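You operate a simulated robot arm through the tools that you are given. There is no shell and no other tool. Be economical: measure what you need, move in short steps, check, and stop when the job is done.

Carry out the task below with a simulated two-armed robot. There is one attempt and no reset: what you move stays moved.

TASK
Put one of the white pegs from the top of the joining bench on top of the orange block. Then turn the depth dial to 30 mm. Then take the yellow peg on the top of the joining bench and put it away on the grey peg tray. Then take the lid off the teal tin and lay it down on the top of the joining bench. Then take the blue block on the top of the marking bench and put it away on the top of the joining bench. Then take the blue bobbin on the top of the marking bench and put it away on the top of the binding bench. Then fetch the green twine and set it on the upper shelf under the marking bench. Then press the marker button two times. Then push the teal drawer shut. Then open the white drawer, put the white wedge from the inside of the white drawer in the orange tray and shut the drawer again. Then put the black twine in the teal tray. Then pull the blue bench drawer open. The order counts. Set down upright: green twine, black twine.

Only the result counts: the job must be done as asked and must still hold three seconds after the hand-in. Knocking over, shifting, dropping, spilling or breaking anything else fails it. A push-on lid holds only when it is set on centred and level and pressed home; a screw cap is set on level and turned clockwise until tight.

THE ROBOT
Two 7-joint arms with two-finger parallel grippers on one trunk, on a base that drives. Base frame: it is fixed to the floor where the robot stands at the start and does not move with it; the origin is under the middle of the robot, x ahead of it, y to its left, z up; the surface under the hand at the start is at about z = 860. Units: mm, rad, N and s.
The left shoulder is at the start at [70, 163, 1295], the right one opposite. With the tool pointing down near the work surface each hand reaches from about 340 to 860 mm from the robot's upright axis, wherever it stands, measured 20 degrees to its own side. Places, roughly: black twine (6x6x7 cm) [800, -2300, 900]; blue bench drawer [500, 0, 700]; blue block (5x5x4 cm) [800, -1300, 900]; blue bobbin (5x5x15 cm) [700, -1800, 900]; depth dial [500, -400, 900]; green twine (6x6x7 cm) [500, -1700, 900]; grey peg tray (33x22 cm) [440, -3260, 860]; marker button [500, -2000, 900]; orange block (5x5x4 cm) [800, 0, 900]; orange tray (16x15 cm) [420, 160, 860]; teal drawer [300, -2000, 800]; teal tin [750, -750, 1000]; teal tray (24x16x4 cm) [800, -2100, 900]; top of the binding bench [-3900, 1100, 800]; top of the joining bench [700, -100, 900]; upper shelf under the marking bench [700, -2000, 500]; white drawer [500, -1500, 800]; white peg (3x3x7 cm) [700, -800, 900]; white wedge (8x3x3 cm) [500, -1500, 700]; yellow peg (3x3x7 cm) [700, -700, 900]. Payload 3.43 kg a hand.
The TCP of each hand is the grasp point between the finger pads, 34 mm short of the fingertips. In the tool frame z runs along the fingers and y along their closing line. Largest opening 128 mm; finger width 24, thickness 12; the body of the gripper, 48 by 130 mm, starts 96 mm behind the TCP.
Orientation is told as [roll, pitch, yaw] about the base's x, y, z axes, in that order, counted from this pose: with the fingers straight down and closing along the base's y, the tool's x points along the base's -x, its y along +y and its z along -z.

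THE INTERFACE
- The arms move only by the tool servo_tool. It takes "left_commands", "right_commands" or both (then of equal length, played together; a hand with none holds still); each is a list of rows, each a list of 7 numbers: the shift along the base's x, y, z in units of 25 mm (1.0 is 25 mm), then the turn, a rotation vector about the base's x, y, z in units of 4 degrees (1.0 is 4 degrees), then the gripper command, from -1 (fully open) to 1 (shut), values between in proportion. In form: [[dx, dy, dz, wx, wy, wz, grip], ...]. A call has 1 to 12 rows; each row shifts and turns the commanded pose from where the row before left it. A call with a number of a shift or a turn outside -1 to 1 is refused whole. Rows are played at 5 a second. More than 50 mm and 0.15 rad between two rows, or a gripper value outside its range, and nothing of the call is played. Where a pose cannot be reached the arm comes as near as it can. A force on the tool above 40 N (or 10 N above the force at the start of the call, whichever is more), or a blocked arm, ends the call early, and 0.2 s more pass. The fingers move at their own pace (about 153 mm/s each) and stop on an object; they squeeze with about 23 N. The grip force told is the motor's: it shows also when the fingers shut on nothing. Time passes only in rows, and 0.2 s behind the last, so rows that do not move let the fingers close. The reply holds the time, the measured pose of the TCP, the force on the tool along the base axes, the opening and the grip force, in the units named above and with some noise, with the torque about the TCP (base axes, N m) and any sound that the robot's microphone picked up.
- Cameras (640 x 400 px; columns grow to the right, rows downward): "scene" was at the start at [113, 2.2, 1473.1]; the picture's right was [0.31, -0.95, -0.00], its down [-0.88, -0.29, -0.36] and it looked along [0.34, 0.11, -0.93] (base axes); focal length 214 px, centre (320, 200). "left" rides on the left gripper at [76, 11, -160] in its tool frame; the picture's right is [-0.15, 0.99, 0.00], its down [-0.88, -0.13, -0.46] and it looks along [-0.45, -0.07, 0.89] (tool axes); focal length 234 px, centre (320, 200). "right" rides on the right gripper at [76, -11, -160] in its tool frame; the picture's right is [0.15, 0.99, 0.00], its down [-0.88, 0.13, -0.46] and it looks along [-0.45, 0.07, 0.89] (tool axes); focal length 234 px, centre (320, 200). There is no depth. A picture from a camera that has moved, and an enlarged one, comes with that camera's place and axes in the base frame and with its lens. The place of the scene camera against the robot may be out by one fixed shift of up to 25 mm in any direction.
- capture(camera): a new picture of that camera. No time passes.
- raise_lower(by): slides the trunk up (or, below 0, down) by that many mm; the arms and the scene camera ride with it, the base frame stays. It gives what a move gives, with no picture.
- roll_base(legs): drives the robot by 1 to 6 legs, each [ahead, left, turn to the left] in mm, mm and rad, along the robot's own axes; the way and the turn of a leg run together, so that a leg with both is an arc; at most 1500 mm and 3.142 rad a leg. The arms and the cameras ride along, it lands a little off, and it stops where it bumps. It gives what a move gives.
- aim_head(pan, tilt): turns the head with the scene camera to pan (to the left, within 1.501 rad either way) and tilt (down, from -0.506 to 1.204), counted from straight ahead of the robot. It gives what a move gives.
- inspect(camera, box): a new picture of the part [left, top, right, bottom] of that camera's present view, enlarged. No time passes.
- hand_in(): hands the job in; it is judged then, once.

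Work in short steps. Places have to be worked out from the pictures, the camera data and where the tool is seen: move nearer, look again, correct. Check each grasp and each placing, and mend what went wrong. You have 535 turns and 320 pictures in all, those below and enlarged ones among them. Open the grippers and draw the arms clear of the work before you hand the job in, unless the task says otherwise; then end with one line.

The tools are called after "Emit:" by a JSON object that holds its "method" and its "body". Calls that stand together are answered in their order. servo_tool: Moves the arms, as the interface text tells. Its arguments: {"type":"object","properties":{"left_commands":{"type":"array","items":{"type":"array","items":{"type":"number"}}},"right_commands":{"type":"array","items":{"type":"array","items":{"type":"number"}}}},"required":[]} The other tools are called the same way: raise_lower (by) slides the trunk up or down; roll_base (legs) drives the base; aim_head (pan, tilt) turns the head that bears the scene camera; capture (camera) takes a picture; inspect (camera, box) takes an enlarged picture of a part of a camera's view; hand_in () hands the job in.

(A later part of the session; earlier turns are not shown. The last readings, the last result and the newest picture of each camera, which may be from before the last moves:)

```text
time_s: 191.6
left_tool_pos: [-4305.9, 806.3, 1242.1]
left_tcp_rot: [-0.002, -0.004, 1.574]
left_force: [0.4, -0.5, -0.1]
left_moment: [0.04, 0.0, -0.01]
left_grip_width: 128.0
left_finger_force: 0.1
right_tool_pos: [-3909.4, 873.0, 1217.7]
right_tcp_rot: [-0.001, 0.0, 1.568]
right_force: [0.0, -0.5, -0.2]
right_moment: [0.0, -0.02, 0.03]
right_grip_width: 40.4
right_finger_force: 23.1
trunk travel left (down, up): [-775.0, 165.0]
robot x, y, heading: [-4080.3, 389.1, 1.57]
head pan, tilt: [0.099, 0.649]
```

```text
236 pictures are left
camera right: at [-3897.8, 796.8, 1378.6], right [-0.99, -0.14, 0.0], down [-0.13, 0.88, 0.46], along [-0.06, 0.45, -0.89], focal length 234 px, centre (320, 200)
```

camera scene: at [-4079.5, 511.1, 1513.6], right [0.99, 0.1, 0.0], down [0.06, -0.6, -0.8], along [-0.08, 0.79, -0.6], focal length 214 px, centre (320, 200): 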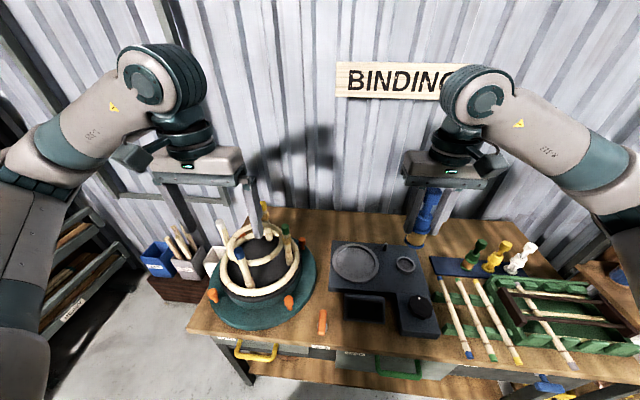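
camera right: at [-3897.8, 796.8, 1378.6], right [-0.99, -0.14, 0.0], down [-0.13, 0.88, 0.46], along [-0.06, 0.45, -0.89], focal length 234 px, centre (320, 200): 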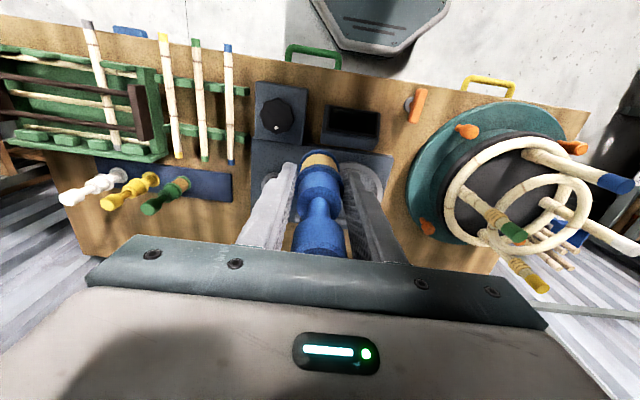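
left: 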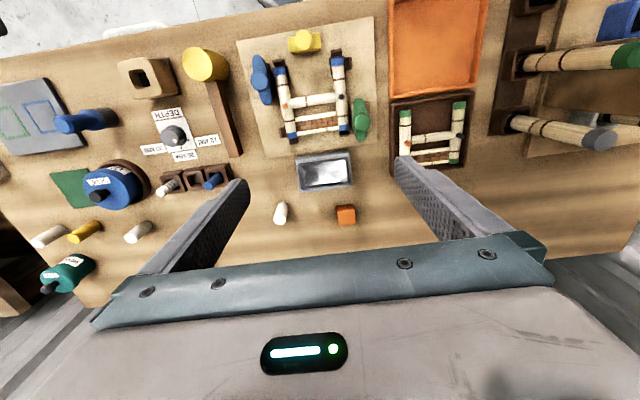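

Emit:
{"method": "servo_tool", "body": {"right_commands": [[0, 1, 0, 0, 0, 0, 1], [0, 1, 0, 0, 0, 0, 1], [0, 1, 0, 0, 0, 0, 1], [0, 1, 0, 0, 0, 0, 1], [0, 1, 0, 0, 0, 0, 1], [0, 1, 0, 0, 0, 0, 1], [-0.4, 1, 0, 0, 0, 0, 1], [-0.4, 1, 0, 0, 0, 0, 1], [0, 1, 0, 0, 0, 0, 1], [0, 1, 0, 0, 0, 0, 1], [0, 1, 0, 0, 0, 0, 1]]}}

Emit:
{"method": "capture", "body": {"camera": "right"}}

Emit:
{"method": "capture", "body": {"camera": "scene"}}

```text
time_s: 194.0
left_tool_pos: [-4307.6, 808.5, 1241.2]
left_tcp_rot: [-0.002, -0.001, 1.575]
left_force: [0.4, 0.0, 0.5]
left_moment: [-0.01, -0.02, -0.01]
left_grip_width: 128.1
left_finger_force: 0.0
right_tool_pos: [-3929.9, 1150.2, 1218.9]
right_tcp_rot: [-0.002, 0.001, 1.566]
right_force: [-0.5, -0.3, -0.8]
right_moment: [-0.04, 0.02, 0.0]
right_grip_width: 40.9
right_finger_force: 23.1
trunk travel left (down, up): [-775.0, 165.0]
robot x, y, heading: [-4079.4, 392.7, 1.571]
head pan, tilt: [0.099, 0.649]
```

```text
235 pictures are left
camera right: at [-3918.6, 1074.1, 1378.3], right [-0.99, -0.14, 0.0], down [-0.13, 0.88, 0.45], along [-0.06, 0.45, -0.89], focal length 234 px, centre (320, 200)
```

right: 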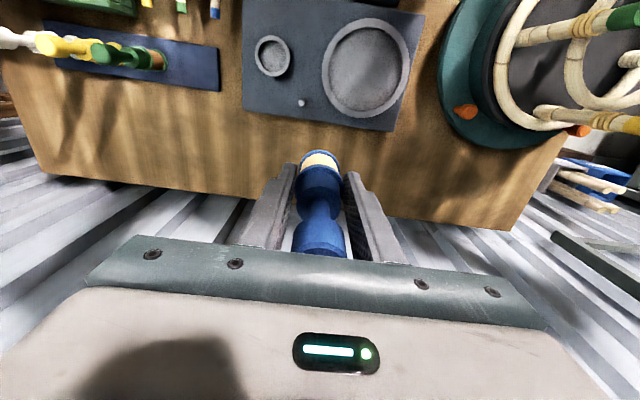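

```text
234 pictures are left
camera scene: at [-4080.9, 513.1, 1513.3], right [0.99, 0.1, 0.0], down [0.06, -0.6, -0.8], along [-0.08, 0.79, -0.61], focal length 214 px, centre (320, 200)
```

scene: 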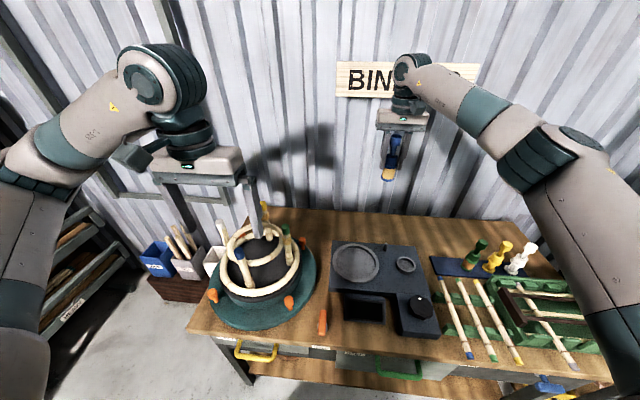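

The scale's rear edge is at y≈1146, so the free strip is y≈1150–1350. I move 60 mm closer and extend to y≈1240.

Emit:
{"method": "roll_base", "body": {"legs": [[60, 0, 0]]}}

Emit:
{"method": "servo_tool", "body": {"right_commands": [[0, 0.6, -1, 0, 0, 0, 1], [0, 0.6, -1, 0, 0, 0, 1], [0, 0, -1, 0, 0, 0, 1], [0, 0, -1, 0, 0, 0, 1]]}}

Emit:
{"method": "capture", "body": {"camera": "right"}}

```text
time_s: 195.0
left_tool_pos: [-4305.7, 858.5, 1242.8]
left_tcp_rot: [-0.003, -0.007, 1.576]
left_force: [0.6, -0.9, 0.5]
left_moment: [0.04, -0.01, 0.03]
left_grip_width: 128.3
left_finger_force: 0.1
right_tool_pos: [-3928.8, 1202.6, 1222.5]
right_tcp_rot: [-0.001, -0.007, 1.57]
right_force: [0.7, -0.6, -0.4]
right_moment: [0.04, -0.03, 0.01]
right_grip_width: 40.4
right_finger_force: 23.0
trunk travel left (down, up): [-775.0, 165.0]
robot x, y, heading: [-4077.5, 448.1, 1.567]
head pan, tilt: [0.099, 0.649]
```

```text
time_s: 196.0
left_tool_pos: [-4306.4, 865.0, 1241.5]
left_tcp_rot: [-0.002, -0.003, 1.573]
left_force: [0.2, -1.0, 0.6]
left_moment: [0.0, -0.01, 0.01]
left_grip_width: 127.9
left_finger_force: 0.0
right_tool_pos: [-3929.4, 1237.1, 1118.9]
right_tcp_rot: [0.0, 0.0, 1.568]
right_force: [-0.4, -0.8, 0.0]
right_moment: [0.0, 0.01, -0.02]
right_grip_width: 40.5
right_finger_force: 23.1
trunk travel left (down, up): [-775.0, 165.0]
robot x, y, heading: [-4078.6, 449.5, 1.571]
head pan, tilt: [0.099, 0.649]
```

```text
233 pictures are left
camera right: at [-3917.5, 1160.9, 1279.1], right [-0.99, -0.14, 0.0], down [-0.13, 0.88, 0.46], along [-0.06, 0.45, -0.89], focal length 234 px, centre (320, 200)
```

right: 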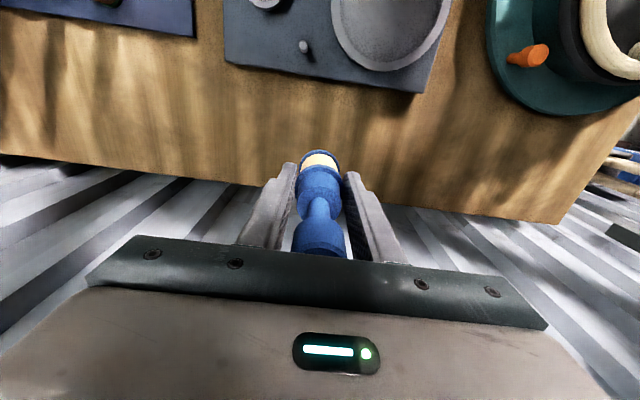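

Well placed between scale and rear edge. Lower in stages.

Emit:
{"method": "servo_tool", "body": {"right_commands": [[0, 0, -1, 0, 0, 0, 1], [0, 0, -1, 0, 0, 0, 1], [0, 0, -1, 0, 0, 0, 1], [0, 0, -1, 0, 0, 0, 1], [0, 0, -1, 0, 0, 0, 1], [0, 0, -0.6, 0, 0, 0, 1]]}}

Emit:
{"method": "inspect", "body": {"camera": "scene", "box": [320, 150, 480, 270]}}

```text
time_s: 197.4
left_tool_pos: [-4306.2, 864.6, 1242.0]
left_tcp_rot: [-0.001, -0.002, 1.574]
left_force: [-0.5, -0.4, 0.2]
left_moment: [0.02, -0.02, 0.01]
left_grip_width: 128.0
left_finger_force: 0.0
right_tool_pos: [-3929.4, 1237.3, 979.1]
right_tcp_rot: [-0.002, -0.001, 1.569]
right_force: [0.5, -0.2, -1.6]
right_moment: [-0.01, 0.02, 0.0]
right_grip_width: 40.5
right_finger_force: 22.6
trunk travel left (down, up): [-775.0, 165.0]
robot x, y, heading: [-4076.1, 449.6, 1.574]
head pan, tilt: [0.099, 0.649]
```

```text
3.33 times, centred on (400, 210) of scene
camera zoom: at [-4079.7, 571.1, 1513.4], right [0.99, 0.1, 0.0], down [0.06, -0.6, -0.8], along [-0.08, 0.79, -0.61], focal length 715 px, centre (53, 167)
```

zoom: 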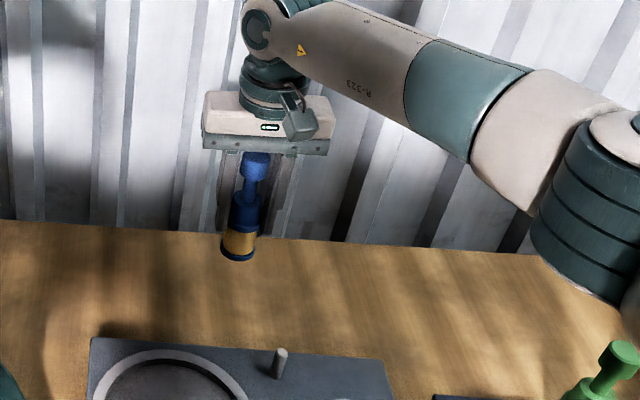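

Emit:
{"method": "servo_tool", "body": {"right_commands": [[0, 0, -0.8, 0, 0, 0, 1], [0, 0, -0.6, 0, 0, 0, 1], [0, 0, -0.2, 0, 0, 0, 1], [0, 0, -0.12, 0, 0, 0, 1], [0, 0, -0.12, 0, 0, 0, 1]]}}

```text
time_s: 198.6
left_tool_pos: [-4306.8, 865.4, 1242.6]
left_tcp_rot: [-0.002, -0.004, 1.574]
left_force: [0.0, 0.2, -0.4]
left_moment: [0.01, 0.04, 0.02]
left_grip_width: 128.0
left_finger_force: 0.1
right_tool_pos: [-3929.0, 1237.2, 933.1]
right_tcp_rot: [-0.001, 0.001, 1.569]
right_force: [0.4, -0.4, -0.9]
right_moment: [-0.02, 0.02, -0.02]
right_grip_width: 40.4
right_finger_force: 23.4
trunk travel left (down, up): [-775.0, 165.0]
robot x, y, heading: [-4078.1, 451.7, 1.575]
head pan, tilt: [0.099, 0.649]
```

Emit:
{"method": "servo_tool", "body": {"right_commands": [[0, 0, -0.12, 0, 0, 0, 1], [0, 0, -0.12, 0, 0, 0, 1], [0, 0, -0.12, 0, 0, 0, 1], [0, 0, -0.12, 0, 0, 0, 1]]}}

Emit:
{"method": "inspect", "body": {"camera": "scene", "box": [340, 180, 440, 260]}}

```text
time_s: 199.6
left_tool_pos: [-4306.7, 865.4, 1241.4]
left_tcp_rot: [-0.001, -0.002, 1.575]
left_force: [0.9, 0.0, -0.5]
left_moment: [0.0, 0.0, 0.01]
left_grip_width: 128.1
left_finger_force: 0.1
right_tool_pos: [-3928.8, 1236.5, 920.7]
right_tcp_rot: [0.0, 0.001, 1.569]
right_force: [0.7, 0.3, -0.8]
right_moment: [0.02, -0.03, 0.0]
right_grip_width: 40.7
right_finger_force: 22.7
trunk travel left (down, up): [-775.0, 165.0]
robot x, y, heading: [-4082.9, 449.3, 1.575]
head pan, tilt: [0.099, 0.649]
```

```text
5.00 times, centred on (390, 220) of scene
camera zoom: at [-4079.6, 570.9, 1513.4], right [0.99, 0.1, 0.0], down [0.06, -0.6, -0.8], along [-0.08, 0.79, -0.6], focal length 1072 px, centre (-30, 100)
```

zoom: 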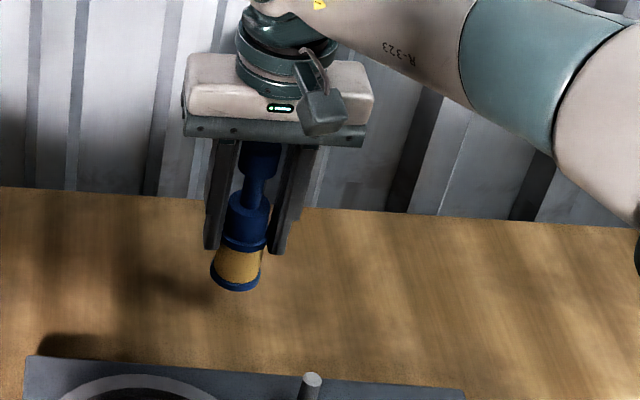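

Emit:
{"method": "servo_tool", "body": {"right_commands": [[0, 0, -0.16, 0, 0, 0, 1], [0, 0, -0.16, 0, 0, 0, 1], [0, 0, -0.16, 0, 0, 0, 1], [0, 0, -0.16, 0, 0, 0, 1], [0, 0, -0.16, 0, 0, 0, 1], [0, 0, -0.16, 0, 0, 0, 1], [0, 0, -0.16, 0, 0, 0, 1], [0, 0, -0.16, 0, 0, 0, 1]]}}

```text
time_s: 201.4
left_tool_pos: [-4307.3, 865.0, 1242.7]
left_tcp_rot: [-0.001, -0.002, 1.574]
left_force: [-0.1, -0.5, -0.4]
left_moment: [-0.03, -0.01, -0.01]
left_grip_width: 128.0
left_finger_force: 0.0
right_tool_pos: [-3929.7, 1237.6, 889.7]
right_tcp_rot: [0.0, 0.0, 1.568]
right_force: [0.2, -0.7, -1.1]
right_moment: [0.02, -0.04, 0.0]
right_grip_width: 40.1
right_finger_force: 23.4
trunk travel left (down, up): [-775.0, 165.0]
robot x, y, heading: [-4083.2, 448.6, 1.571]
head pan, tilt: [0.099, 0.649]
```

Emit:
{"method": "servo_tool", "body": {"right_commands": [[0, 0, -0.14, 0, 0, 0, 1], [0, 0, -0.14, 0, 0, 0, 1], [0, 0, -0.14, 0, 0, 0, 1], [0, 0, -0.14, 0, 0, 0, 1], [0, 0, -0.14, 0, 0, 0, 1], [0, 0, -0.14, 0, 0, 0, 1]]}}

Emit:
{"method": "inspect", "body": {"camera": "scene", "box": [340, 180, 440, 260]}}

```text
time_s: 202.8
left_tool_pos: [-4306.5, 862.3, 1243.1]
left_tcp_rot: [-0.003, -0.007, 1.575]
left_force: [0.1, 1.2, -0.5]
left_moment: [-0.04, 0.0, 0.02]
left_grip_width: 127.8
left_finger_force: 0.0
right_tool_pos: [-3929.9, 1236.7, 871.7]
right_tcp_rot: [-0.001, -0.005, 1.567]
right_force: [0.4, 2.5, 16.8]
right_moment: [-0.1, 0.15, -0.1]
right_grip_width: 40.5
right_finger_force: 23.2
trunk travel left (down, up): [-775.0, 165.0]
robot x, y, heading: [-4081.1, 449.9, 1.571]
head pan, tilt: [0.099, 0.649]
```

```text
5.00 times, centred on (390, 220) of scene
camera zoom: at [-4080.2, 568.0, 1514.0], right [0.99, 0.1, 0.0], down [0.06, -0.6, -0.8], along [-0.08, 0.79, -0.6], focal length 1072 px, centre (-30, 100)
```

zoom: 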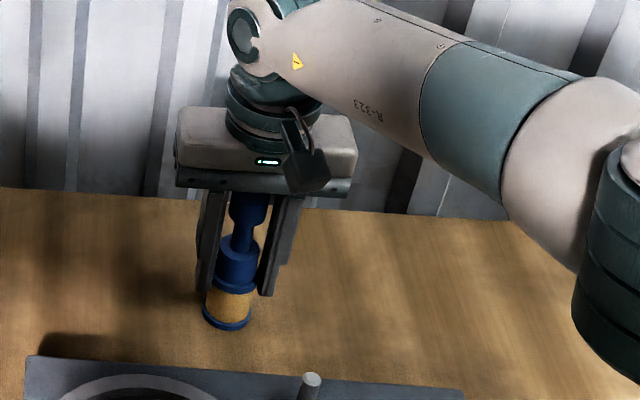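

Contact at z≈871 (bench at 800). Relieve, open, rise straight up.

Emit:
{"method": "servo_tool", "body": {"right_commands": [[0, 0, 0.1, 0, 0, 0, 1], [0, 0, 0, 0, 0, 0, 0.2], [0, 0, 0, 0, 0, 0, -0.2], [0, 0, 0, 0, 0, 0, -0.2], [0, 0, 1, 0, 0, 0, -0.2], [0, 0, 1, 0, 0, 0, -0.2], [0, 0, 1, 0, 0, 0, -0.2], [0, 0, 1, 0, 0, 0, -0.2], [0, 0, 1, 0, 0, 0, -0.2], [0, 0, 1, 0, 0, 0, -0.2], [0, 0, 1, 0, 0, 0, -0.2], [0, 0, 1, 0, 0, 0, -0.2]]}}

Emit:
{"method": "capture", "body": {"camera": "right"}}

Emit:
{"method": "capture", "body": {"camera": "scene"}}

```text
time_s: 205.4
left_tool_pos: [-4306.7, 865.1, 1241.7]
left_tcp_rot: [-0.003, -0.004, 1.575]
left_force: [0.1, -0.4, -0.1]
left_moment: [-0.01, -0.02, -0.01]
left_grip_width: 128.0
left_finger_force: 0.1
right_tool_pos: [-3930.0, 1236.8, 1071.4]
right_tcp_rot: [0.001, 0.001, 1.569]
right_force: [-0.6, -0.5, 1.0]
right_moment: [0.01, -0.02, 0.01]
right_grip_width: 76.9
right_finger_force: 0.0
trunk travel left (down, up): [-775.0, 165.0]
robot x, y, heading: [-4079.7, 448.9, 1.57]
head pan, tilt: [0.099, 0.649]
```

```text
229 pictures are left
camera right: at [-3917.8, 1160.8, 1231.2], right [-0.99, -0.14, 0.0], down [-0.13, 0.88, 0.46], along [-0.06, 0.45, -0.89], focal length 234 px, centre (320, 200)
```

right: 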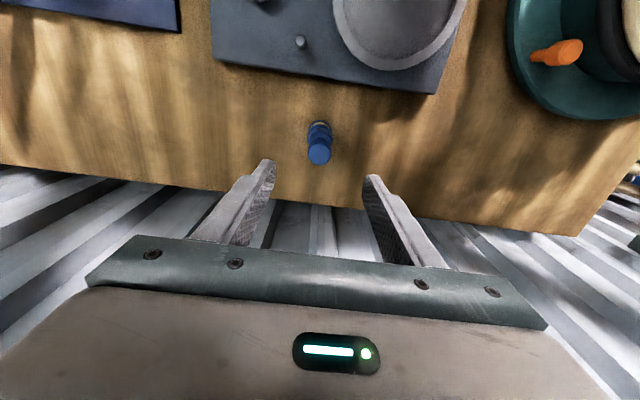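

```text
228 pictures are left
camera scene: at [-4079.9, 570.1, 1513.4], right [0.99, 0.1, 0.0], down [0.06, -0.6, -0.8], along [-0.08, 0.79, -0.6], focal length 214 px, centre (320, 200)
```

scene: 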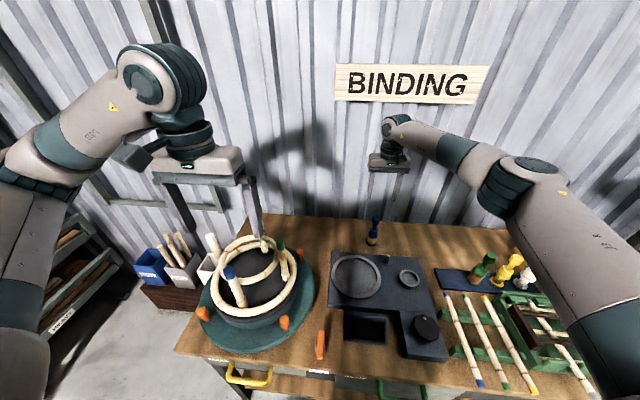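

Bobbin stands on the binding bench. Retract the arm and drive back along the same lane.

Emit:
{"method": "servo_tool", "body": {"right_commands": [[0, 0, 1, 0, 0, 0, -0.5], [0, 0, 1, 0, 0, 0, -0.5], [0, 0, 1, 0, 0, 0, -0.5], [0, -1, 1, 0, 0, 0, -0.5], [0, -1, 1, 0, 0, 0, -0.5], [0, -1, 1, 0, 0, 0, -0.5], [0, -1, 0, 0, 0, 0, -0.5], [0, -1, 0, 0, 0, 0, -0.5], [0, -1, 0, 0, 0, 0, -0.5], [0, -1, 0, 0, 0, 0, -0.5], [0, -1, 0, 0, 0, 0, -0.5], [0, -1, 0, 0, 0, 0, -0.5]]}}

Emit:
{"method": "servo_tool", "body": {"right_commands": [[0, -1, 0, 0, 0, 0, -0.5], [0, -1, 0, 0, 0, 0, -0.5], [0, -1, 0, 0, 0, 0, -0.5], [0, -1, 0, 0, 0, 0, -0.5], [0, -1, 0, 0, 0, 0, -0.5]]}}

Emit:
{"method": "roll_base", "body": {"legs": [[-400, 0, 0], [0, -1200, 0], [0, -1200, 0], [0, -1080, 0]]}}

```text
time_s: 208.0
left_tool_pos: [-4306.6, 865.3, 1240.7]
left_tcp_rot: [0.0, -0.004, 1.574]
left_force: [-0.4, -0.4, 0.1]
left_moment: [0.01, 0.02, 0.01]
left_grip_width: 128.1
left_finger_force: 0.0
right_tool_pos: [-3929.3, 1011.9, 1220.7]
right_tcp_rot: [0.0, 0.001, 1.569]
right_force: [-0.6, 0.3, -0.4]
right_moment: [0.01, 0.0, 0.03]
right_grip_width: 96.0
right_finger_force: 0.1
trunk travel left (down, up): [-775.0, 165.0]
robot x, y, heading: [-4079.9, 451.6, 1.569]
head pan, tilt: [0.099, 0.649]
```

```text
time_s: 209.2
left_tool_pos: [-4307.0, 864.7, 1242.6]
left_tcp_rot: [-0.002, -0.004, 1.573]
left_force: [-0.1, -0.9, -0.5]
left_moment: [0.03, -0.01, 0.0]
left_grip_width: 128.0
left_finger_force: 0.0
right_tool_pos: [-3930.3, 887.1, 1220.6]
right_tcp_rot: [-0.002, 0.0, 1.568]
right_force: [0.9, -0.3, 0.1]
right_moment: [-0.02, 0.0, 0.02]
right_grip_width: 96.0
right_finger_force: 0.0
trunk travel left (down, up): [-775.0, 165.0]
robot x, y, heading: [-4078.8, 448.5, 1.575]
head pan, tilt: [0.099, 0.649]
```

```text
time_s: 228.2
left_tool_pos: [-830.4, 472.5, 1242.2]
left_tcp_rot: [-0.002, -0.001, 1.586]
left_force: [0.3, 0.1, 0.3]
left_moment: [0.0, 0.0, 0.0]
left_grip_width: 128.3
left_finger_force: 0.1
right_tool_pos: [-453.9, 497.3, 1221.8]
right_tcp_rot: [-0.002, 0.001, 1.581]
right_force: [-0.3, 0.0, 0.3]
right_moment: [0.01, 0.01, 0.01]
right_grip_width: 95.9
right_finger_force: 0.0
trunk travel left (down, up): [-775.0, 165.0]
robot x, y, heading: [-599.5, 53.7, 1.585]
head pan, tilt: [0.099, 0.649]
```

Emit:
{"method": "roll_base", "body": {"legs": [[-1000, 0, 0], [-700, 0, 0], [0, 0, -1.585]]}}

Emit:
{"method": "aim_head", "body": {"pan": -0.15, "tilt": 0.55}}

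Emit:
{"method": "capture", "body": {"camera": "scene"}}

```text
time_s: 240.6
left_tool_pos: [-158.4, -1409.5, 1241.3]
left_tcp_rot: [-0.004, -0.004, 0.001]
left_force: [1.3, 0.9, 0.9]
left_moment: [-0.01, 0.03, -0.02]
left_grip_width: 127.8
left_finger_force: 0.0
right_tool_pos: [-136.3, -1785.4, 1220.2]
right_tcp_rot: [-0.001, -0.001, -0.005]
right_force: [0.6, -0.4, 0.2]
right_moment: [0.0, -0.05, -0.01]
right_grip_width: 96.3
right_finger_force: 0.1
trunk travel left (down, up): [-775.0, 165.0]
robot x, y, heading: [-572.9, -1636.4, 0.001]
head pan, tilt: [0.099, 0.649]
```

```text
time_s: 241.4
left_tool_pos: [-158.0, -1408.8, 1241.7]
left_tcp_rot: [-0.003, -0.003, 0.001]
left_force: [0.1, -0.5, 0.2]
left_moment: [0.01, 0.03, 0.0]
left_grip_width: 128.1
left_finger_force: 0.1
right_tool_pos: [-136.6, -1786.2, 1220.0]
right_tcp_rot: [0.0, -0.001, -0.004]
right_force: [0.1, 0.3, 0.3]
right_moment: [0.0, 0.0, 0.0]
right_grip_width: 96.1
right_finger_force: 0.0
trunk travel left (down, up): [-775.0, 165.0]
robot x, y, heading: [-573.7, -1635.2, -0.005]
head pan, tilt: [-0.15, 0.55]
```

```text
227 pictures are left
camera scene: at [-425.7, -1664.2, 1522.2], right [-0.15, -0.99, 0.0], down [-0.52, 0.08, -0.85], along [0.84, -0.13, -0.52], focal length 214 px, centre (320, 200)
```

scene: 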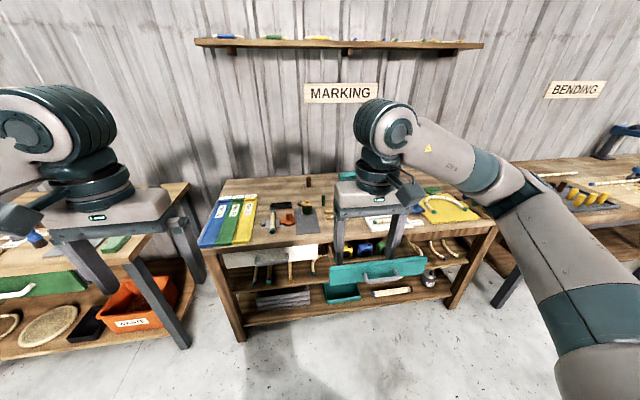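

Emit:
{"method": "inspect", "body": {"camera": "scene", "box": [190, 160, 510, 350]}}

```text
2.00 times, centred on (350, 255) of scene
camera zoom: at [-425.7, -1664.2, 1522.2], right [-0.15, -0.99, 0.0], down [-0.52, 0.08, -0.85], along [0.84, -0.13, -0.52], focal length 429 px, centre (260, 90)
```

zoom: 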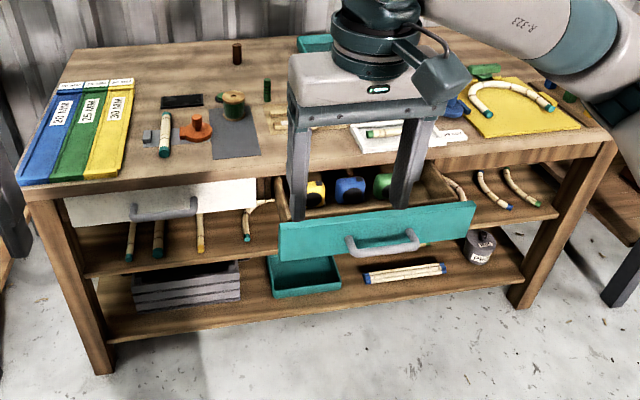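

I need a view under the bench: lower the trunk here (clear floor) and look at the upper shelf.

Emit:
{"method": "raise_lower", "body": {"by": -600}}

Emit:
{"method": "aim_head", "body": {"pan": -0.15, "tilt": 0.3}}

Emit:
{"method": "capture", "body": {"camera": "scene"}}

```text
refused: -600 is not a number from -400 to 400
```

```text
time_s: 242.2
left_tool_pos: [-158.2, -1410.4, 1241.7]
left_tcp_rot: [-0.002, -0.003, 0.001]
left_force: [0.6, -0.7, 0.5]
left_moment: [0.0, 0.01, -0.01]
left_grip_width: 127.8
left_finger_force: 0.1
right_tool_pos: [-136.1, -1785.9, 1221.0]
right_tcp_rot: [-0.001, 0.001, -0.002]
right_force: [-0.4, 0.3, 0.8]
right_moment: [0.0, -0.01, 0.0]
right_grip_width: 96.1
right_finger_force: 0.0
trunk travel left (down, up): [-775.0, 165.0]
robot x, y, heading: [-570.8, -1640.8, -0.002]
head pan, tilt: [-0.15, 0.3]
```

```text
225 pictures are left
camera scene: at [-422.1, -1664.7, 1545.1], right [-0.15, -0.99, 0.0], down [-0.29, 0.04, -0.95], along [0.94, -0.14, -0.3], focal length 214 px, centre (320, 200)
```

scene: 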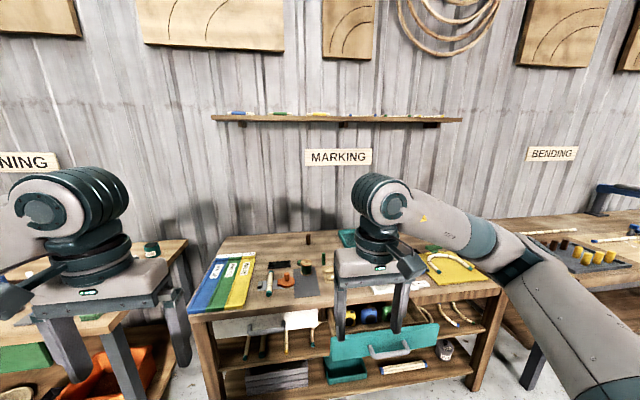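

Emit:
{"method": "raise_lower", "body": {"by": -400}}

Emit:
{"method": "raise_lower", "body": {"by": -150}}

Emit:
{"method": "capture", "body": {"camera": "scene"}}

```text
time_s: 246.0
left_tool_pos: [-159.4, -1410.5, 841.0]
left_tcp_rot: [-0.003, -0.002, 0.002]
left_force: [-0.9, 0.5, -0.7]
left_moment: [0.02, 0.02, 0.02]
left_grip_width: 128.0
left_finger_force: 0.0
right_tool_pos: [-136.3, -1784.9, 820.6]
right_tcp_rot: [0.001, -0.001, -0.002]
right_force: [-0.2, -0.5, 0.6]
right_moment: [0.01, 0.01, -0.01]
right_grip_width: 96.2
right_finger_force: 0.0
trunk travel left (down, up): [-375.0, 565.0]
robot x, y, heading: [-576.1, -1635.3, 0.001]
head pan, tilt: [-0.15, 0.3]
```

```text
time_s: 247.8
left_tool_pos: [-158.4, -1409.7, 691.8]
left_tcp_rot: [-0.001, -0.004, 0.002]
left_force: [-0.1, -0.3, -0.3]
left_moment: [-0.04, -0.02, -0.01]
left_grip_width: 127.8
left_finger_force: 0.1
right_tool_pos: [-137.3, -1785.8, 671.0]
right_tcp_rot: [-0.001, -0.001, -0.002]
right_force: [-0.6, 0.5, -0.1]
right_moment: [0.05, -0.03, -0.01]
right_grip_width: 96.1
right_finger_force: 0.0
trunk travel left (down, up): [-225.0, 715.0]
robot x, y, heading: [-577.8, -1634.9, 0.003]
head pan, tilt: [-0.15, 0.3]
```

```text
224 pictures are left
camera scene: at [-422.5, -1664.8, 995.3], right [-0.15, -0.99, 0.0], down [-0.29, 0.04, -0.96], along [0.94, -0.14, -0.3], focal length 214 px, centre (320, 200)
```

scene: 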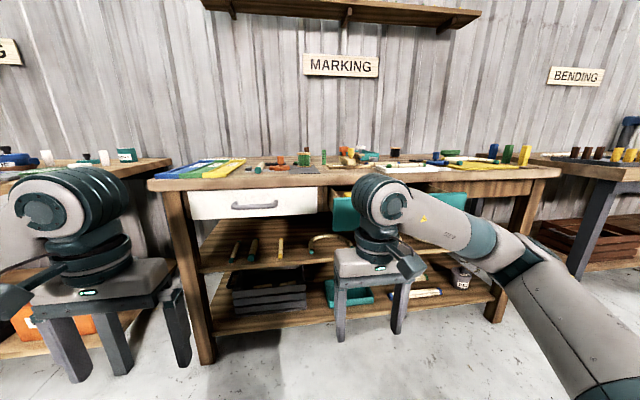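

Emit:
{"method": "inspect", "body": {"camera": "scene", "box": [170, 180, 370, 305]}}

```text
3.20 times, centred on (270, 242) of scene
camera zoom: at [-422.5, -1664.8, 995.3], right [-0.15, -0.99, 0.0], down [-0.29, 0.04, -0.96], along [0.94, -0.14, -0.3], focal length 686 px, centre (480, 64)
```

zoom: 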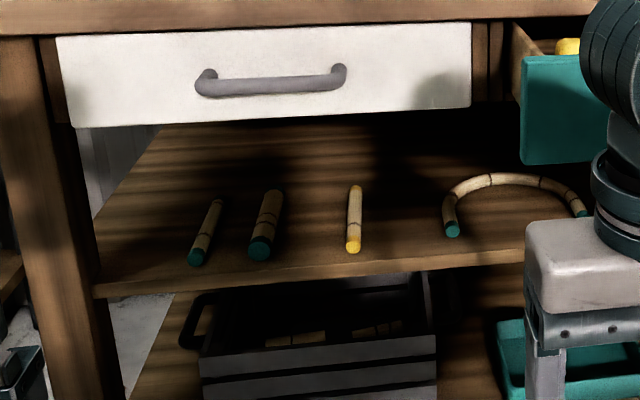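

The upper shelf has a free gap at about y=-1683 between the yellow rod and the curved rod, front edge x≈330, z≈490. I'll carry the twine in a tilted hand. Raise the trunk and tilt the right hand 60° (fingers forward-down).

Emit:
{"method": "raise_lower", "body": {"by": 400}}

Emit:
{"method": "servo_tool", "body": {"right_commands": [[0, 0, 0, 0, -1, 0, -0.5], [0, 0, 0, 0, -1, 0, -0.5], [0, 0, 0, 0, -1, 0, -0.5], [0, 0, 0, 0, -1, 0, -0.5], [0, 0, 0, 0, -1, 0, -0.5], [0, 0, 0, 0, -1, 0, -0.5], [0, 0, 0, 0, -1, 0, -0.5], [0, 0, 0, 0, -1, 0, -0.5], [0, 0, 0, 0, -1, 0, -0.5], [0, 0, 0, 0, -1, 0, -0.5]]}}

Emit:
{"method": "servo_tool", "body": {"right_commands": [[0, 0, 0, 0, -1, 0, -0.5], [0, 0, 0, 0, -1, 0, -0.5], [0, 0, 0, 0, -1, 0, -0.5], [0, 0, 0, 0, -1, 0, -0.5], [0, 0, 0, 0, -1, 0, -0.5]]}}

Emit:
{"method": "capture", "body": {"camera": "right"}}

```text
time_s: 251.6
left_tool_pos: [-158.0, -1408.0, 1090.9]
left_tcp_rot: [-0.002, -0.004, 0.0]
left_force: [0.0, -0.1, 0.5]
left_moment: [0.0, 0.02, 0.04]
left_grip_width: 127.8
left_finger_force: 0.1
right_tool_pos: [-136.4, -1785.6, 1070.8]
right_tcp_rot: [0.0, 0.001, -0.004]
right_force: [-0.2, 0.0, 0.4]
right_moment: [0.0, -0.01, 0.04]
right_grip_width: 96.1
right_finger_force: 0.0
trunk travel left (down, up): [-625.0, 315.0]
robot x, y, heading: [-577.8, -1633.9, 0.002]
head pan, tilt: [-0.15, 0.3]
```

```text
time_s: 253.8
left_tool_pos: [-158.1, -1410.4, 1092.1]
left_tcp_rot: [-0.002, -0.002, 0.002]
left_force: [-0.2, 0.1, 0.0]
left_moment: [0.0, -0.02, -0.01]
left_grip_width: 128.1
left_finger_force: 0.1
right_tool_pos: [-90.0, -1767.4, 1094.4]
right_tcp_rot: [0.002, -0.696, -0.003]
right_force: [0.1, -0.4, -0.1]
right_moment: [-0.03, 0.02, -0.02]
right_grip_width: 96.0
right_finger_force: 0.0
right hand out of reach, approached as far as the arm can: row 7, 8, 9, 10
trunk travel left (down, up): [-625.0, 315.0]
robot x, y, heading: [-576.7, -1637.4, -0.001]
head pan, tilt: [-0.15, 0.3]
```

```text
time_s: 255.0
left_tool_pos: [-156.7, -1409.4, 1091.7]
left_tcp_rot: [-0.001, -0.003, 0.001]
left_force: [0.8, 0.6, 0.4]
left_moment: [-0.01, -0.02, -0.02]
left_grip_width: 128.0
left_finger_force: 0.0
right_tool_pos: [-33.8, -1742.0, 1118.1]
right_tcp_rot: [0.004, -1.046, -0.007]
right_force: [-0.1, -0.3, 0.0]
right_moment: [-0.01, 0.01, 0.02]
right_grip_width: 96.0
right_finger_force: 0.1
right hand out of reach, approached as far as the arm can: row 1, 2, 3, 4, 5
trunk travel left (down, up): [-625.0, 315.0]
robot x, y, heading: [-574.9, -1635.5, -0.0]
head pan, tilt: [-0.15, 0.3]
```

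```text
222 pictures are left
camera right: at [-208.6, -1752.3, 1133.3], right [-0.07, 0.99, -0.12], down [0.05, 0.13, 0.99], along [1.0, 0.06, -0.05], focal length 234 px, centre (320, 200)
```

right: 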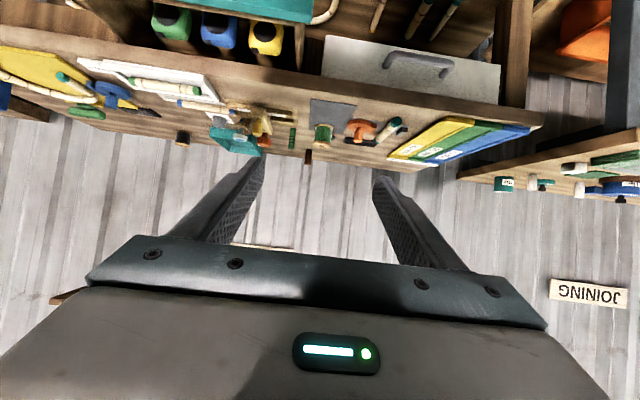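

The tilted pose works when extended. Twine is at about (522,-1726). Drive forward 395 and look from near.

Emit:
{"method": "roll_base", "body": {"legs": [[395, 30, 0]]}}

Emit:
{"method": "aim_head", "body": {"pan": -0.15, "tilt": 0.7}}

Emit:
{"method": "capture", "body": {"camera": "right"}}

Emit:
{"method": "capture", "body": {"camera": "scene"}}

```text
time_s: 257.5
left_tool_pos: [236.9, -1378.6, 1092.0]
left_tcp_rot: [-0.002, -0.004, 0.006]
left_force: [0.3, -0.1, -0.3]
left_moment: [0.02, 0.03, -0.01]
left_grip_width: 128.1
left_finger_force: 0.1
right_tool_pos: [364.0, -1709.4, 1118.2]
right_tcp_rot: [0.004, -1.046, -0.004]
right_force: [0.2, -0.7, 0.5]
right_moment: [0.04, 0.05, -0.02]
right_grip_width: 96.1
right_finger_force: 0.1
trunk travel left (down, up): [-625.0, 315.0]
robot x, y, heading: [-173.7, -1606.3, 0.002]
head pan, tilt: [-0.15, 0.3]
```

```text
time_s: 258.3
left_tool_pos: [236.3, -1377.6, 1091.2]
left_tcp_rot: [-0.002, -0.003, 0.006]
left_force: [-0.2, -0.2, 0.1]
left_moment: [0.0, 0.04, -0.02]
left_grip_width: 128.1
left_finger_force: 0.1
right_tool_pos: [363.3, -1710.2, 1118.7]
right_tcp_rot: [0.004, -1.045, -0.002]
right_force: [-0.8, -0.2, 0.6]
right_moment: [0.0, 0.01, -0.02]
right_grip_width: 95.8
right_finger_force: 0.0
trunk travel left (down, up): [-625.0, 315.0]
robot x, y, heading: [-178.4, -1604.5, 0.003]
head pan, tilt: [-0.15, 0.7]
```

```text
221 pictures are left
camera right: at [187.3, -1721.0, 1133.6], right [-0.07, 0.99, -0.12], down [0.05, 0.13, 0.99], along [1.0, 0.07, -0.06], focal length 234 px, centre (320, 200)
```

right: 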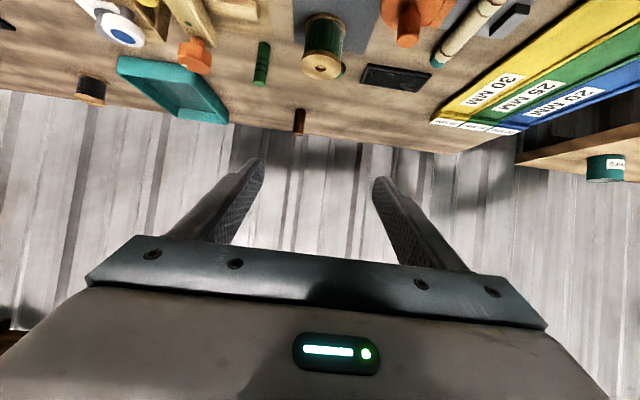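

```text
220 pictures are left
camera scene: at [-34.6, -1632.7, 1359.2], right [-0.15, -0.99, 0.0], down [-0.64, 0.09, -0.77], along [0.76, -0.11, -0.64], focal length 214 px, centre (320, 200)
```

scene: 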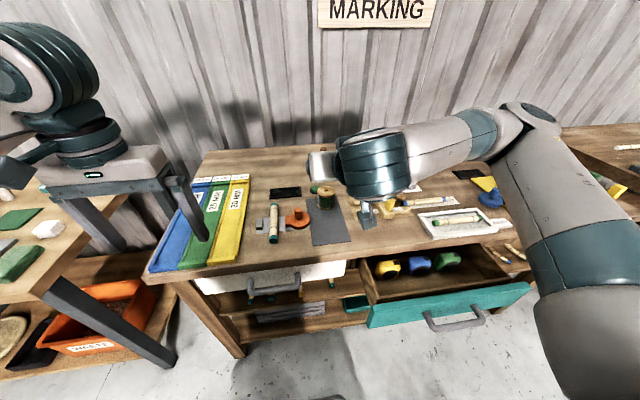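

Emit:
{"method": "servo_tool", "body": {"right_commands": [[0.6, -0.1, -0.9, 0, 0, 0, -0.3], [0.6, -0.1, -0.9, 0, 0, 0, -0.3], [0.6, -0.1, -0.9, 0, 0, 0, -0.3], [0.6, -0.1, -0.9, 0, 0, 0, -0.3], [0.4, -0.1, -0.9, 0, 0, 0, -0.3]]}}

Emit:
{"method": "capture", "body": {"camera": "right"}}

Emit:
{"method": "capture", "body": {"camera": "scene"}}

```text
time_s: 259.5
left_tool_pos: [236.9, -1377.7, 1092.1]
left_tcp_rot: [-0.003, -0.003, 0.007]
left_force: [0.1, 0.2, 0.5]
left_moment: [-0.01, -0.01, 0.02]
left_grip_width: 128.0
left_finger_force: 0.1
right_tool_pos: [432.8, -1724.3, 1006.2]
right_tcp_rot: [0.003, -1.047, -0.005]
right_force: [-0.2, -0.4, -0.1]
right_moment: [0.0, -0.03, -0.02]
right_grip_width: 83.3
right_finger_force: 0.1
trunk travel left (down, up): [-625.0, 315.0]
robot x, y, heading: [-177.9, -1603.5, 0.007]
head pan, tilt: [-0.15, 0.7]
```

```text
219 pictures are left
camera right: at [257.9, -1733.9, 1020.5], right [-0.07, 0.99, -0.12], down [0.05, 0.13, 0.99], along [1.0, 0.07, -0.06], focal length 234 px, centre (320, 200)
```

right: 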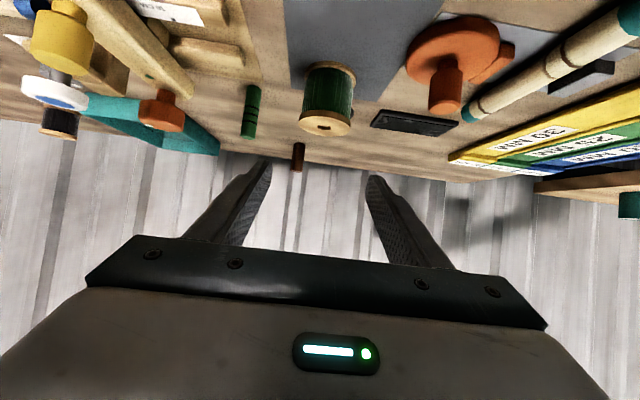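

```text
218 pictures are left
camera scene: at [-33.9, -1632.9, 1359.1], right [-0.15, -0.99, 0.0], down [-0.64, 0.09, -0.76], along [0.76, -0.11, -0.64], focal length 214 px, centre (320, 200)
```

scene: 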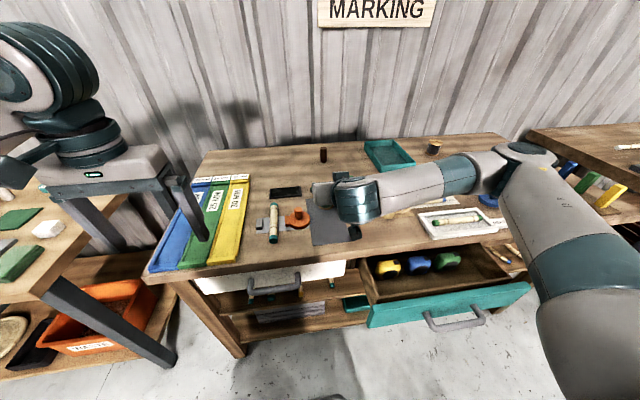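

Triangulated: twine centre (512,-1721), top z≈925. Approach along the tool axis to TCP (512,-1721,900).

Emit:
{"method": "servo_tool", "body": {"right_commands": [[0.35, 0.06, -0.95, 0, 0, 0, -0.3], [0.35, 0.06, -0.95, 0, 0, 0, -0.3], [0, 0, -0.9, 0, 0, 0, -0.3], [0.866, 0, -0.5, 0, 0, 0, -0.3]]}}

Emit:
{"method": "capture", "body": {"camera": "right"}}

Emit:
{"method": "inspect", "body": {"camera": "scene", "box": [240, 140, 440, 265]}}

```text
time_s: 260.5
left_tool_pos: [237.1, -1379.0, 1092.2]
left_tcp_rot: [-0.002, -0.004, 0.004]
left_force: [0.1, 0.6, 0.3]
left_moment: [-0.01, 0.0, 0.0]
left_grip_width: 127.8
left_finger_force: 0.0
right_tool_pos: [473.4, -1719.7, 922.9]
right_tcp_rot: [0.003, -1.046, -0.003]
right_force: [0.4, -0.2, 0.4]
right_moment: [-0.04, 0.0, -0.01]
right_grip_width: 83.0
right_finger_force: 0.0
trunk travel left (down, up): [-625.0, 315.0]
robot x, y, heading: [-175.9, -1601.6, 0.002]
head pan, tilt: [-0.15, 0.7]
```

```text
217 pictures are left
camera right: at [297.6, -1730.4, 937.9], right [-0.07, 0.99, -0.12], down [0.05, 0.13, 0.99], along [1.0, 0.07, -0.06], focal length 234 px, centre (320, 200)
```

right: 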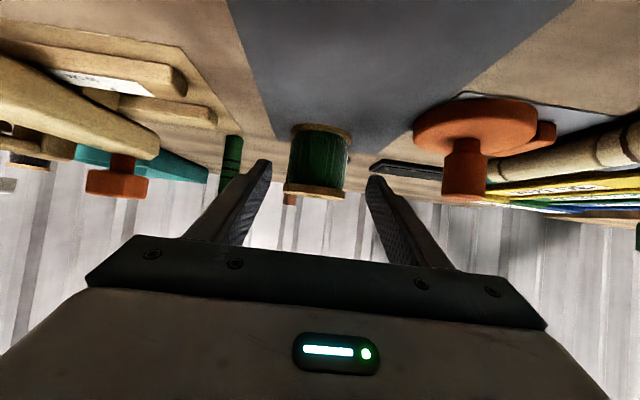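

```text
3.20 times, centred on (340, 202) of scene
camera zoom: at [-33.5, -1632.7, 1359.0], right [-0.15, -0.99, 0.0], down [-0.64, 0.09, -0.76], along [0.76, -0.11, -0.64], focal length 686 px, centre (256, 192)
```

zoom: 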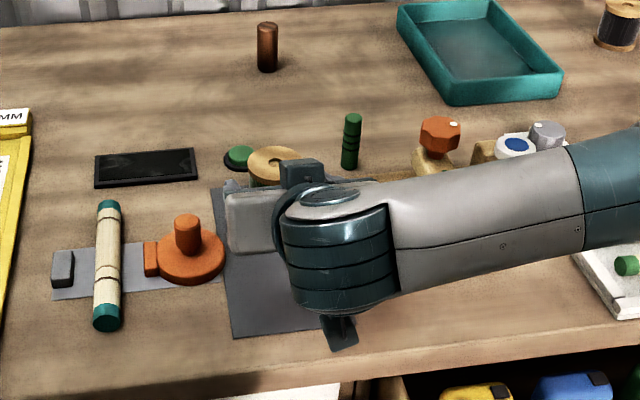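

Twine between the fingers. Advance and close.

Emit:
{"method": "servo_tool", "body": {"right_commands": [[0.8, 0, -0.45, 0, 0, 0, -0.3], [0.75, 0, -0.42, 0, 0, 0, -0.3], [0, 0, 0, 0, 0, 0, 0.2], [0, 0, 0, 0, 0, 0, 1], [0, 0, 0, 0, 0, 0, 1]]}}

Emit:
{"method": "capture", "body": {"camera": "right"}}

```text
time_s: 261.7
left_tool_pos: [236.5, -1378.3, 1091.8]
left_tcp_rot: [-0.002, -0.003, 0.004]
left_force: [-0.8, 0.0, 0.8]
left_moment: [0.03, -0.01, 0.0]
left_grip_width: 127.7
left_finger_force: 0.0
right_tool_pos: [510.1, -1719.6, 902.0]
right_tcp_rot: [0.005, -1.047, -0.005]
right_force: [1.5, -0.4, 1.1]
right_moment: [-0.07, -0.05, 0.03]
right_grip_width: 58.5
right_finger_force: 23.1
trunk travel left (down, up): [-625.0, 315.0]
robot x, y, heading: [-180.1, -1605.5, -0.0]
head pan, tilt: [-0.15, 0.7]
```

```text
215 pictures are left
camera right: at [335.9, -1730.5, 916.6], right [-0.07, 0.99, -0.12], down [0.05, 0.13, 0.99], along [1.0, 0.07, -0.06], focal length 234 px, centre (320, 200)
```

right: 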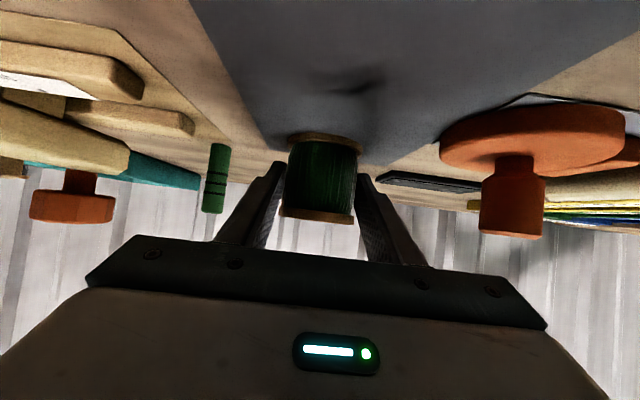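

Gripped. Lift straight up, then withdraw backwards.

Emit:
{"method": "servo_tool", "body": {"right_commands": [[0, 0, 0.5, 0, 0, 0, 1], [0, 0, 1, 0, 0, 0, 1], [0, 0, 1, 0, 0, 0, 1], [0, 0, 1, 0, 0, 0, 1], [0, 0, 1, 0, 0, 0, 1], [-0.4, 0, 1, 0, 0, 0, 1], [-1, 0.5, 0, 0, 0, 0, 1]]}}

Emit:
{"method": "capture", "body": {"camera": "right"}}

```text
time_s: 263.3
left_tool_pos: [238.1, -1377.9, 1092.0]
left_tcp_rot: [-0.002, -0.004, 0.005]
left_force: [0.0, 0.1, 0.4]
left_moment: [0.01, -0.02, 0.01]
left_grip_width: 128.1
left_finger_force: 0.1
right_tool_pos: [476.5, -1706.6, 1038.4]
right_tcp_rot: [0.004, -1.044, -0.004]
right_force: [-1.0, 0.4, -0.8]
right_moment: [0.01, -0.01, -0.02]
right_grip_width: 58.0
right_finger_force: 23.1
trunk travel left (down, up): [-625.0, 315.0]
robot x, y, heading: [-179.8, -1605.8, 0.006]
head pan, tilt: [-0.15, 0.7]
```

```text
214 pictures are left
camera right: at [300.9, -1717.1, 1053.6], right [-0.07, 0.99, -0.13], down [0.05, 0.13, 0.99], along [1.0, 0.07, -0.06], focal length 234 px, centre (320, 200)
```

right: 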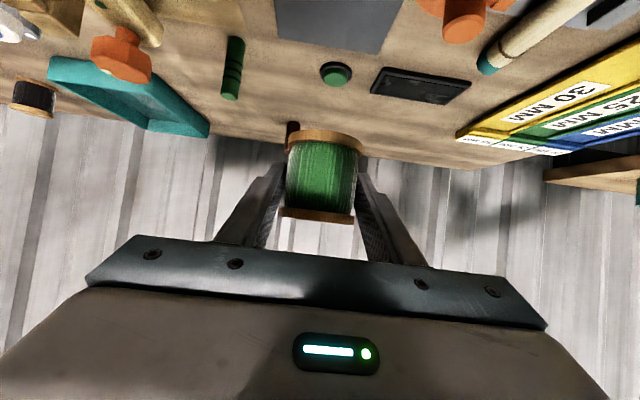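

Twine held upright. Back off 350, lower the trunk, and aim at the shelf gap.

Emit:
{"method": "roll_base", "body": {"legs": [[-350, 0, 0]]}}

Emit:
{"method": "raise_lower", "body": {"by": -400}}

Emit:
{"method": "raise_lower", "body": {"by": -70}}

Emit:
{"method": "aim_head", "body": {"pan": -0.15, "tilt": 0.4}}

Emit:
{"method": "capture", "body": {"camera": "scene"}}

Emit:
{"method": "capture", "body": {"camera": "right"}}

```text
time_s: 265.6
left_tool_pos: [-115.9, -1378.3, 1092.9]
left_tcp_rot: [-0.001, -0.003, 0.005]
left_force: [1.6, 0.4, 0.0]
left_moment: [-0.01, -0.06, -0.01]
left_grip_width: 127.9
left_finger_force: 0.0
right_tool_pos: [123.7, -1707.8, 1038.9]
right_tcp_rot: [0.003, -1.046, -0.002]
right_force: [0.0, -0.3, -1.2]
right_moment: [0.0, 0.02, 0.0]
right_grip_width: 58.3
right_finger_force: 23.7
trunk travel left (down, up): [-625.0, 315.0]
robot x, y, heading: [-530.3, -1604.7, -0.001]
head pan, tilt: [-0.15, 0.7]
```

```text
time_s: 269.4
left_tool_pos: [-116.2, -1378.6, 690.9]
left_tcp_rot: [-0.002, -0.003, 0.004]
left_force: [0.6, -0.5, -0.2]
left_moment: [-0.01, 0.01, 0.03]
left_grip_width: 128.1
left_finger_force: 0.0
right_tool_pos: [125.0, -1707.4, 638.0]
right_tcp_rot: [0.003, -1.045, -0.002]
right_force: [-1.0, 0.4, -0.6]
right_moment: [-0.01, -0.01, -0.04]
right_grip_width: 58.3
right_finger_force: 22.4
trunk travel left (down, up): [-225.0, 715.0]
robot x, y, heading: [-529.4, -1608.9, 0.005]
head pan, tilt: [-0.15, 0.7]
```

```text
time_s: 270.5
left_tool_pos: [-115.3, -1378.7, 621.3]
left_tcp_rot: [-0.002, -0.004, 0.005]
left_force: [-0.6, -0.3, 0.4]
left_moment: [0.02, 0.0, -0.03]
left_grip_width: 128.0
left_finger_force: 0.1
right_tool_pos: [124.9, -1707.4, 568.3]
right_tcp_rot: [0.002, -1.045, -0.004]
right_force: [0.2, 0.6, -0.4]
right_moment: [0.0, 0.01, -0.03]
right_grip_width: 58.0
right_finger_force: 23.2
trunk travel left (down, up): [-155.0, 785.0]
robot x, y, heading: [-533.7, -1607.6, 0.0]
head pan, tilt: [-0.15, 0.7]
```

```text
time_s: 271.3
left_tool_pos: [-115.0, -1379.5, 621.8]
left_tcp_rot: [-0.003, -0.003, 0.006]
left_force: [-0.3, -0.3, -0.7]
left_moment: [-0.04, 0.02, 0.02]
left_grip_width: 128.1
left_finger_force: 0.1
right_tool_pos: [123.7, -1706.2, 569.2]
right_tcp_rot: [0.003, -1.045, -0.004]
right_force: [-0.4, -0.2, -1.0]
right_moment: [-0.02, 0.01, -0.02]
right_grip_width: 58.0
right_finger_force: 23.2
trunk travel left (down, up): [-155.0, 785.0]
robot x, y, heading: [-534.3, -1602.9, 0.002]
head pan, tilt: [-0.15, 0.4]
```

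```text
213 pictures are left
camera scene: at [-379.1, -1634.9, 915.9], right [-0.15, -0.99, 0.0], down [-0.39, 0.06, -0.92], along [0.91, -0.13, -0.39], focal length 214 px, centre (320, 200)
```

scene: 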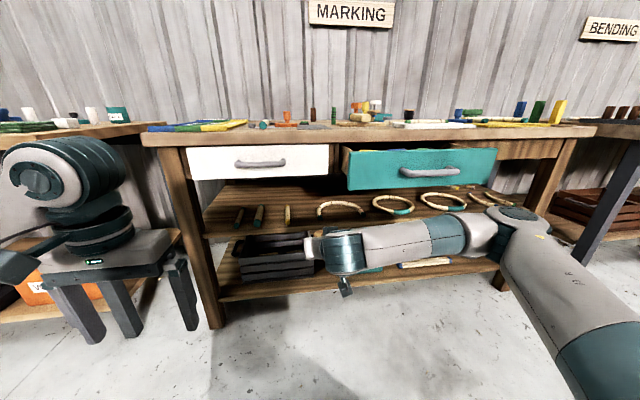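

```text
212 pictures are left
camera right: at [-51.4, -1718.5, 583.2], right [-0.07, 0.99, -0.12], down [0.05, 0.13, 0.99], along [1.0, 0.07, -0.06], focal length 234 px, centre (320, 200)
```

right: 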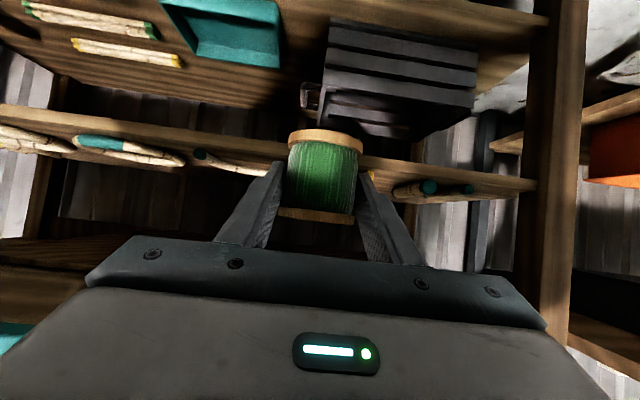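

Emit:
{"method": "inspect", "body": {"camera": "scene", "box": [200, 130, 400, 255]}}

Emit:
{"method": "inspect", "body": {"camera": "right", "box": [120, 80, 540, 260]}}

```text
3.20 times, centred on (300, 192) of scene
camera zoom: at [-379.1, -1634.9, 915.9], right [-0.15, -0.99, 0.0], down [-0.39, 0.06, -0.92], along [0.91, -0.13, -0.39], focal length 686 px, centre (384, 224)
```

zoom: 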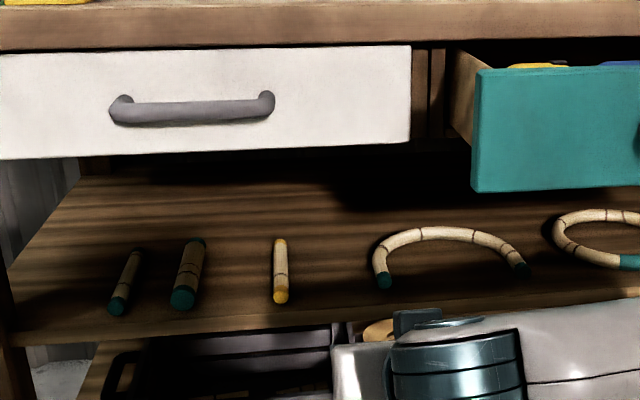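

```text
1.52 times, centred on (330, 170) of right
camera zoom: at [-51.4, -1718.5, 583.2], right [-0.07, 0.99, -0.12], down [0.05, 0.13, 0.99], along [1.0, 0.07, -0.06], focal length 357 px, centre (305, 246)
```

zoom: 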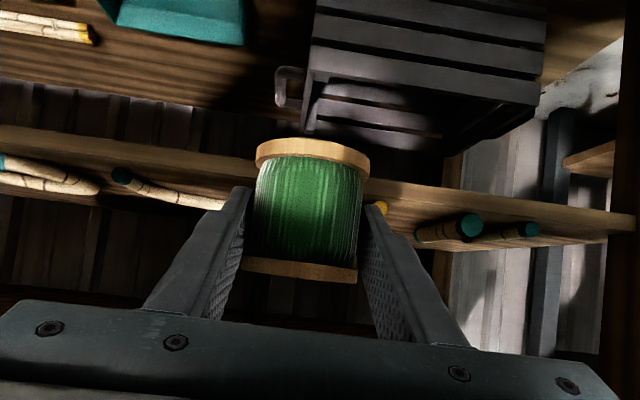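

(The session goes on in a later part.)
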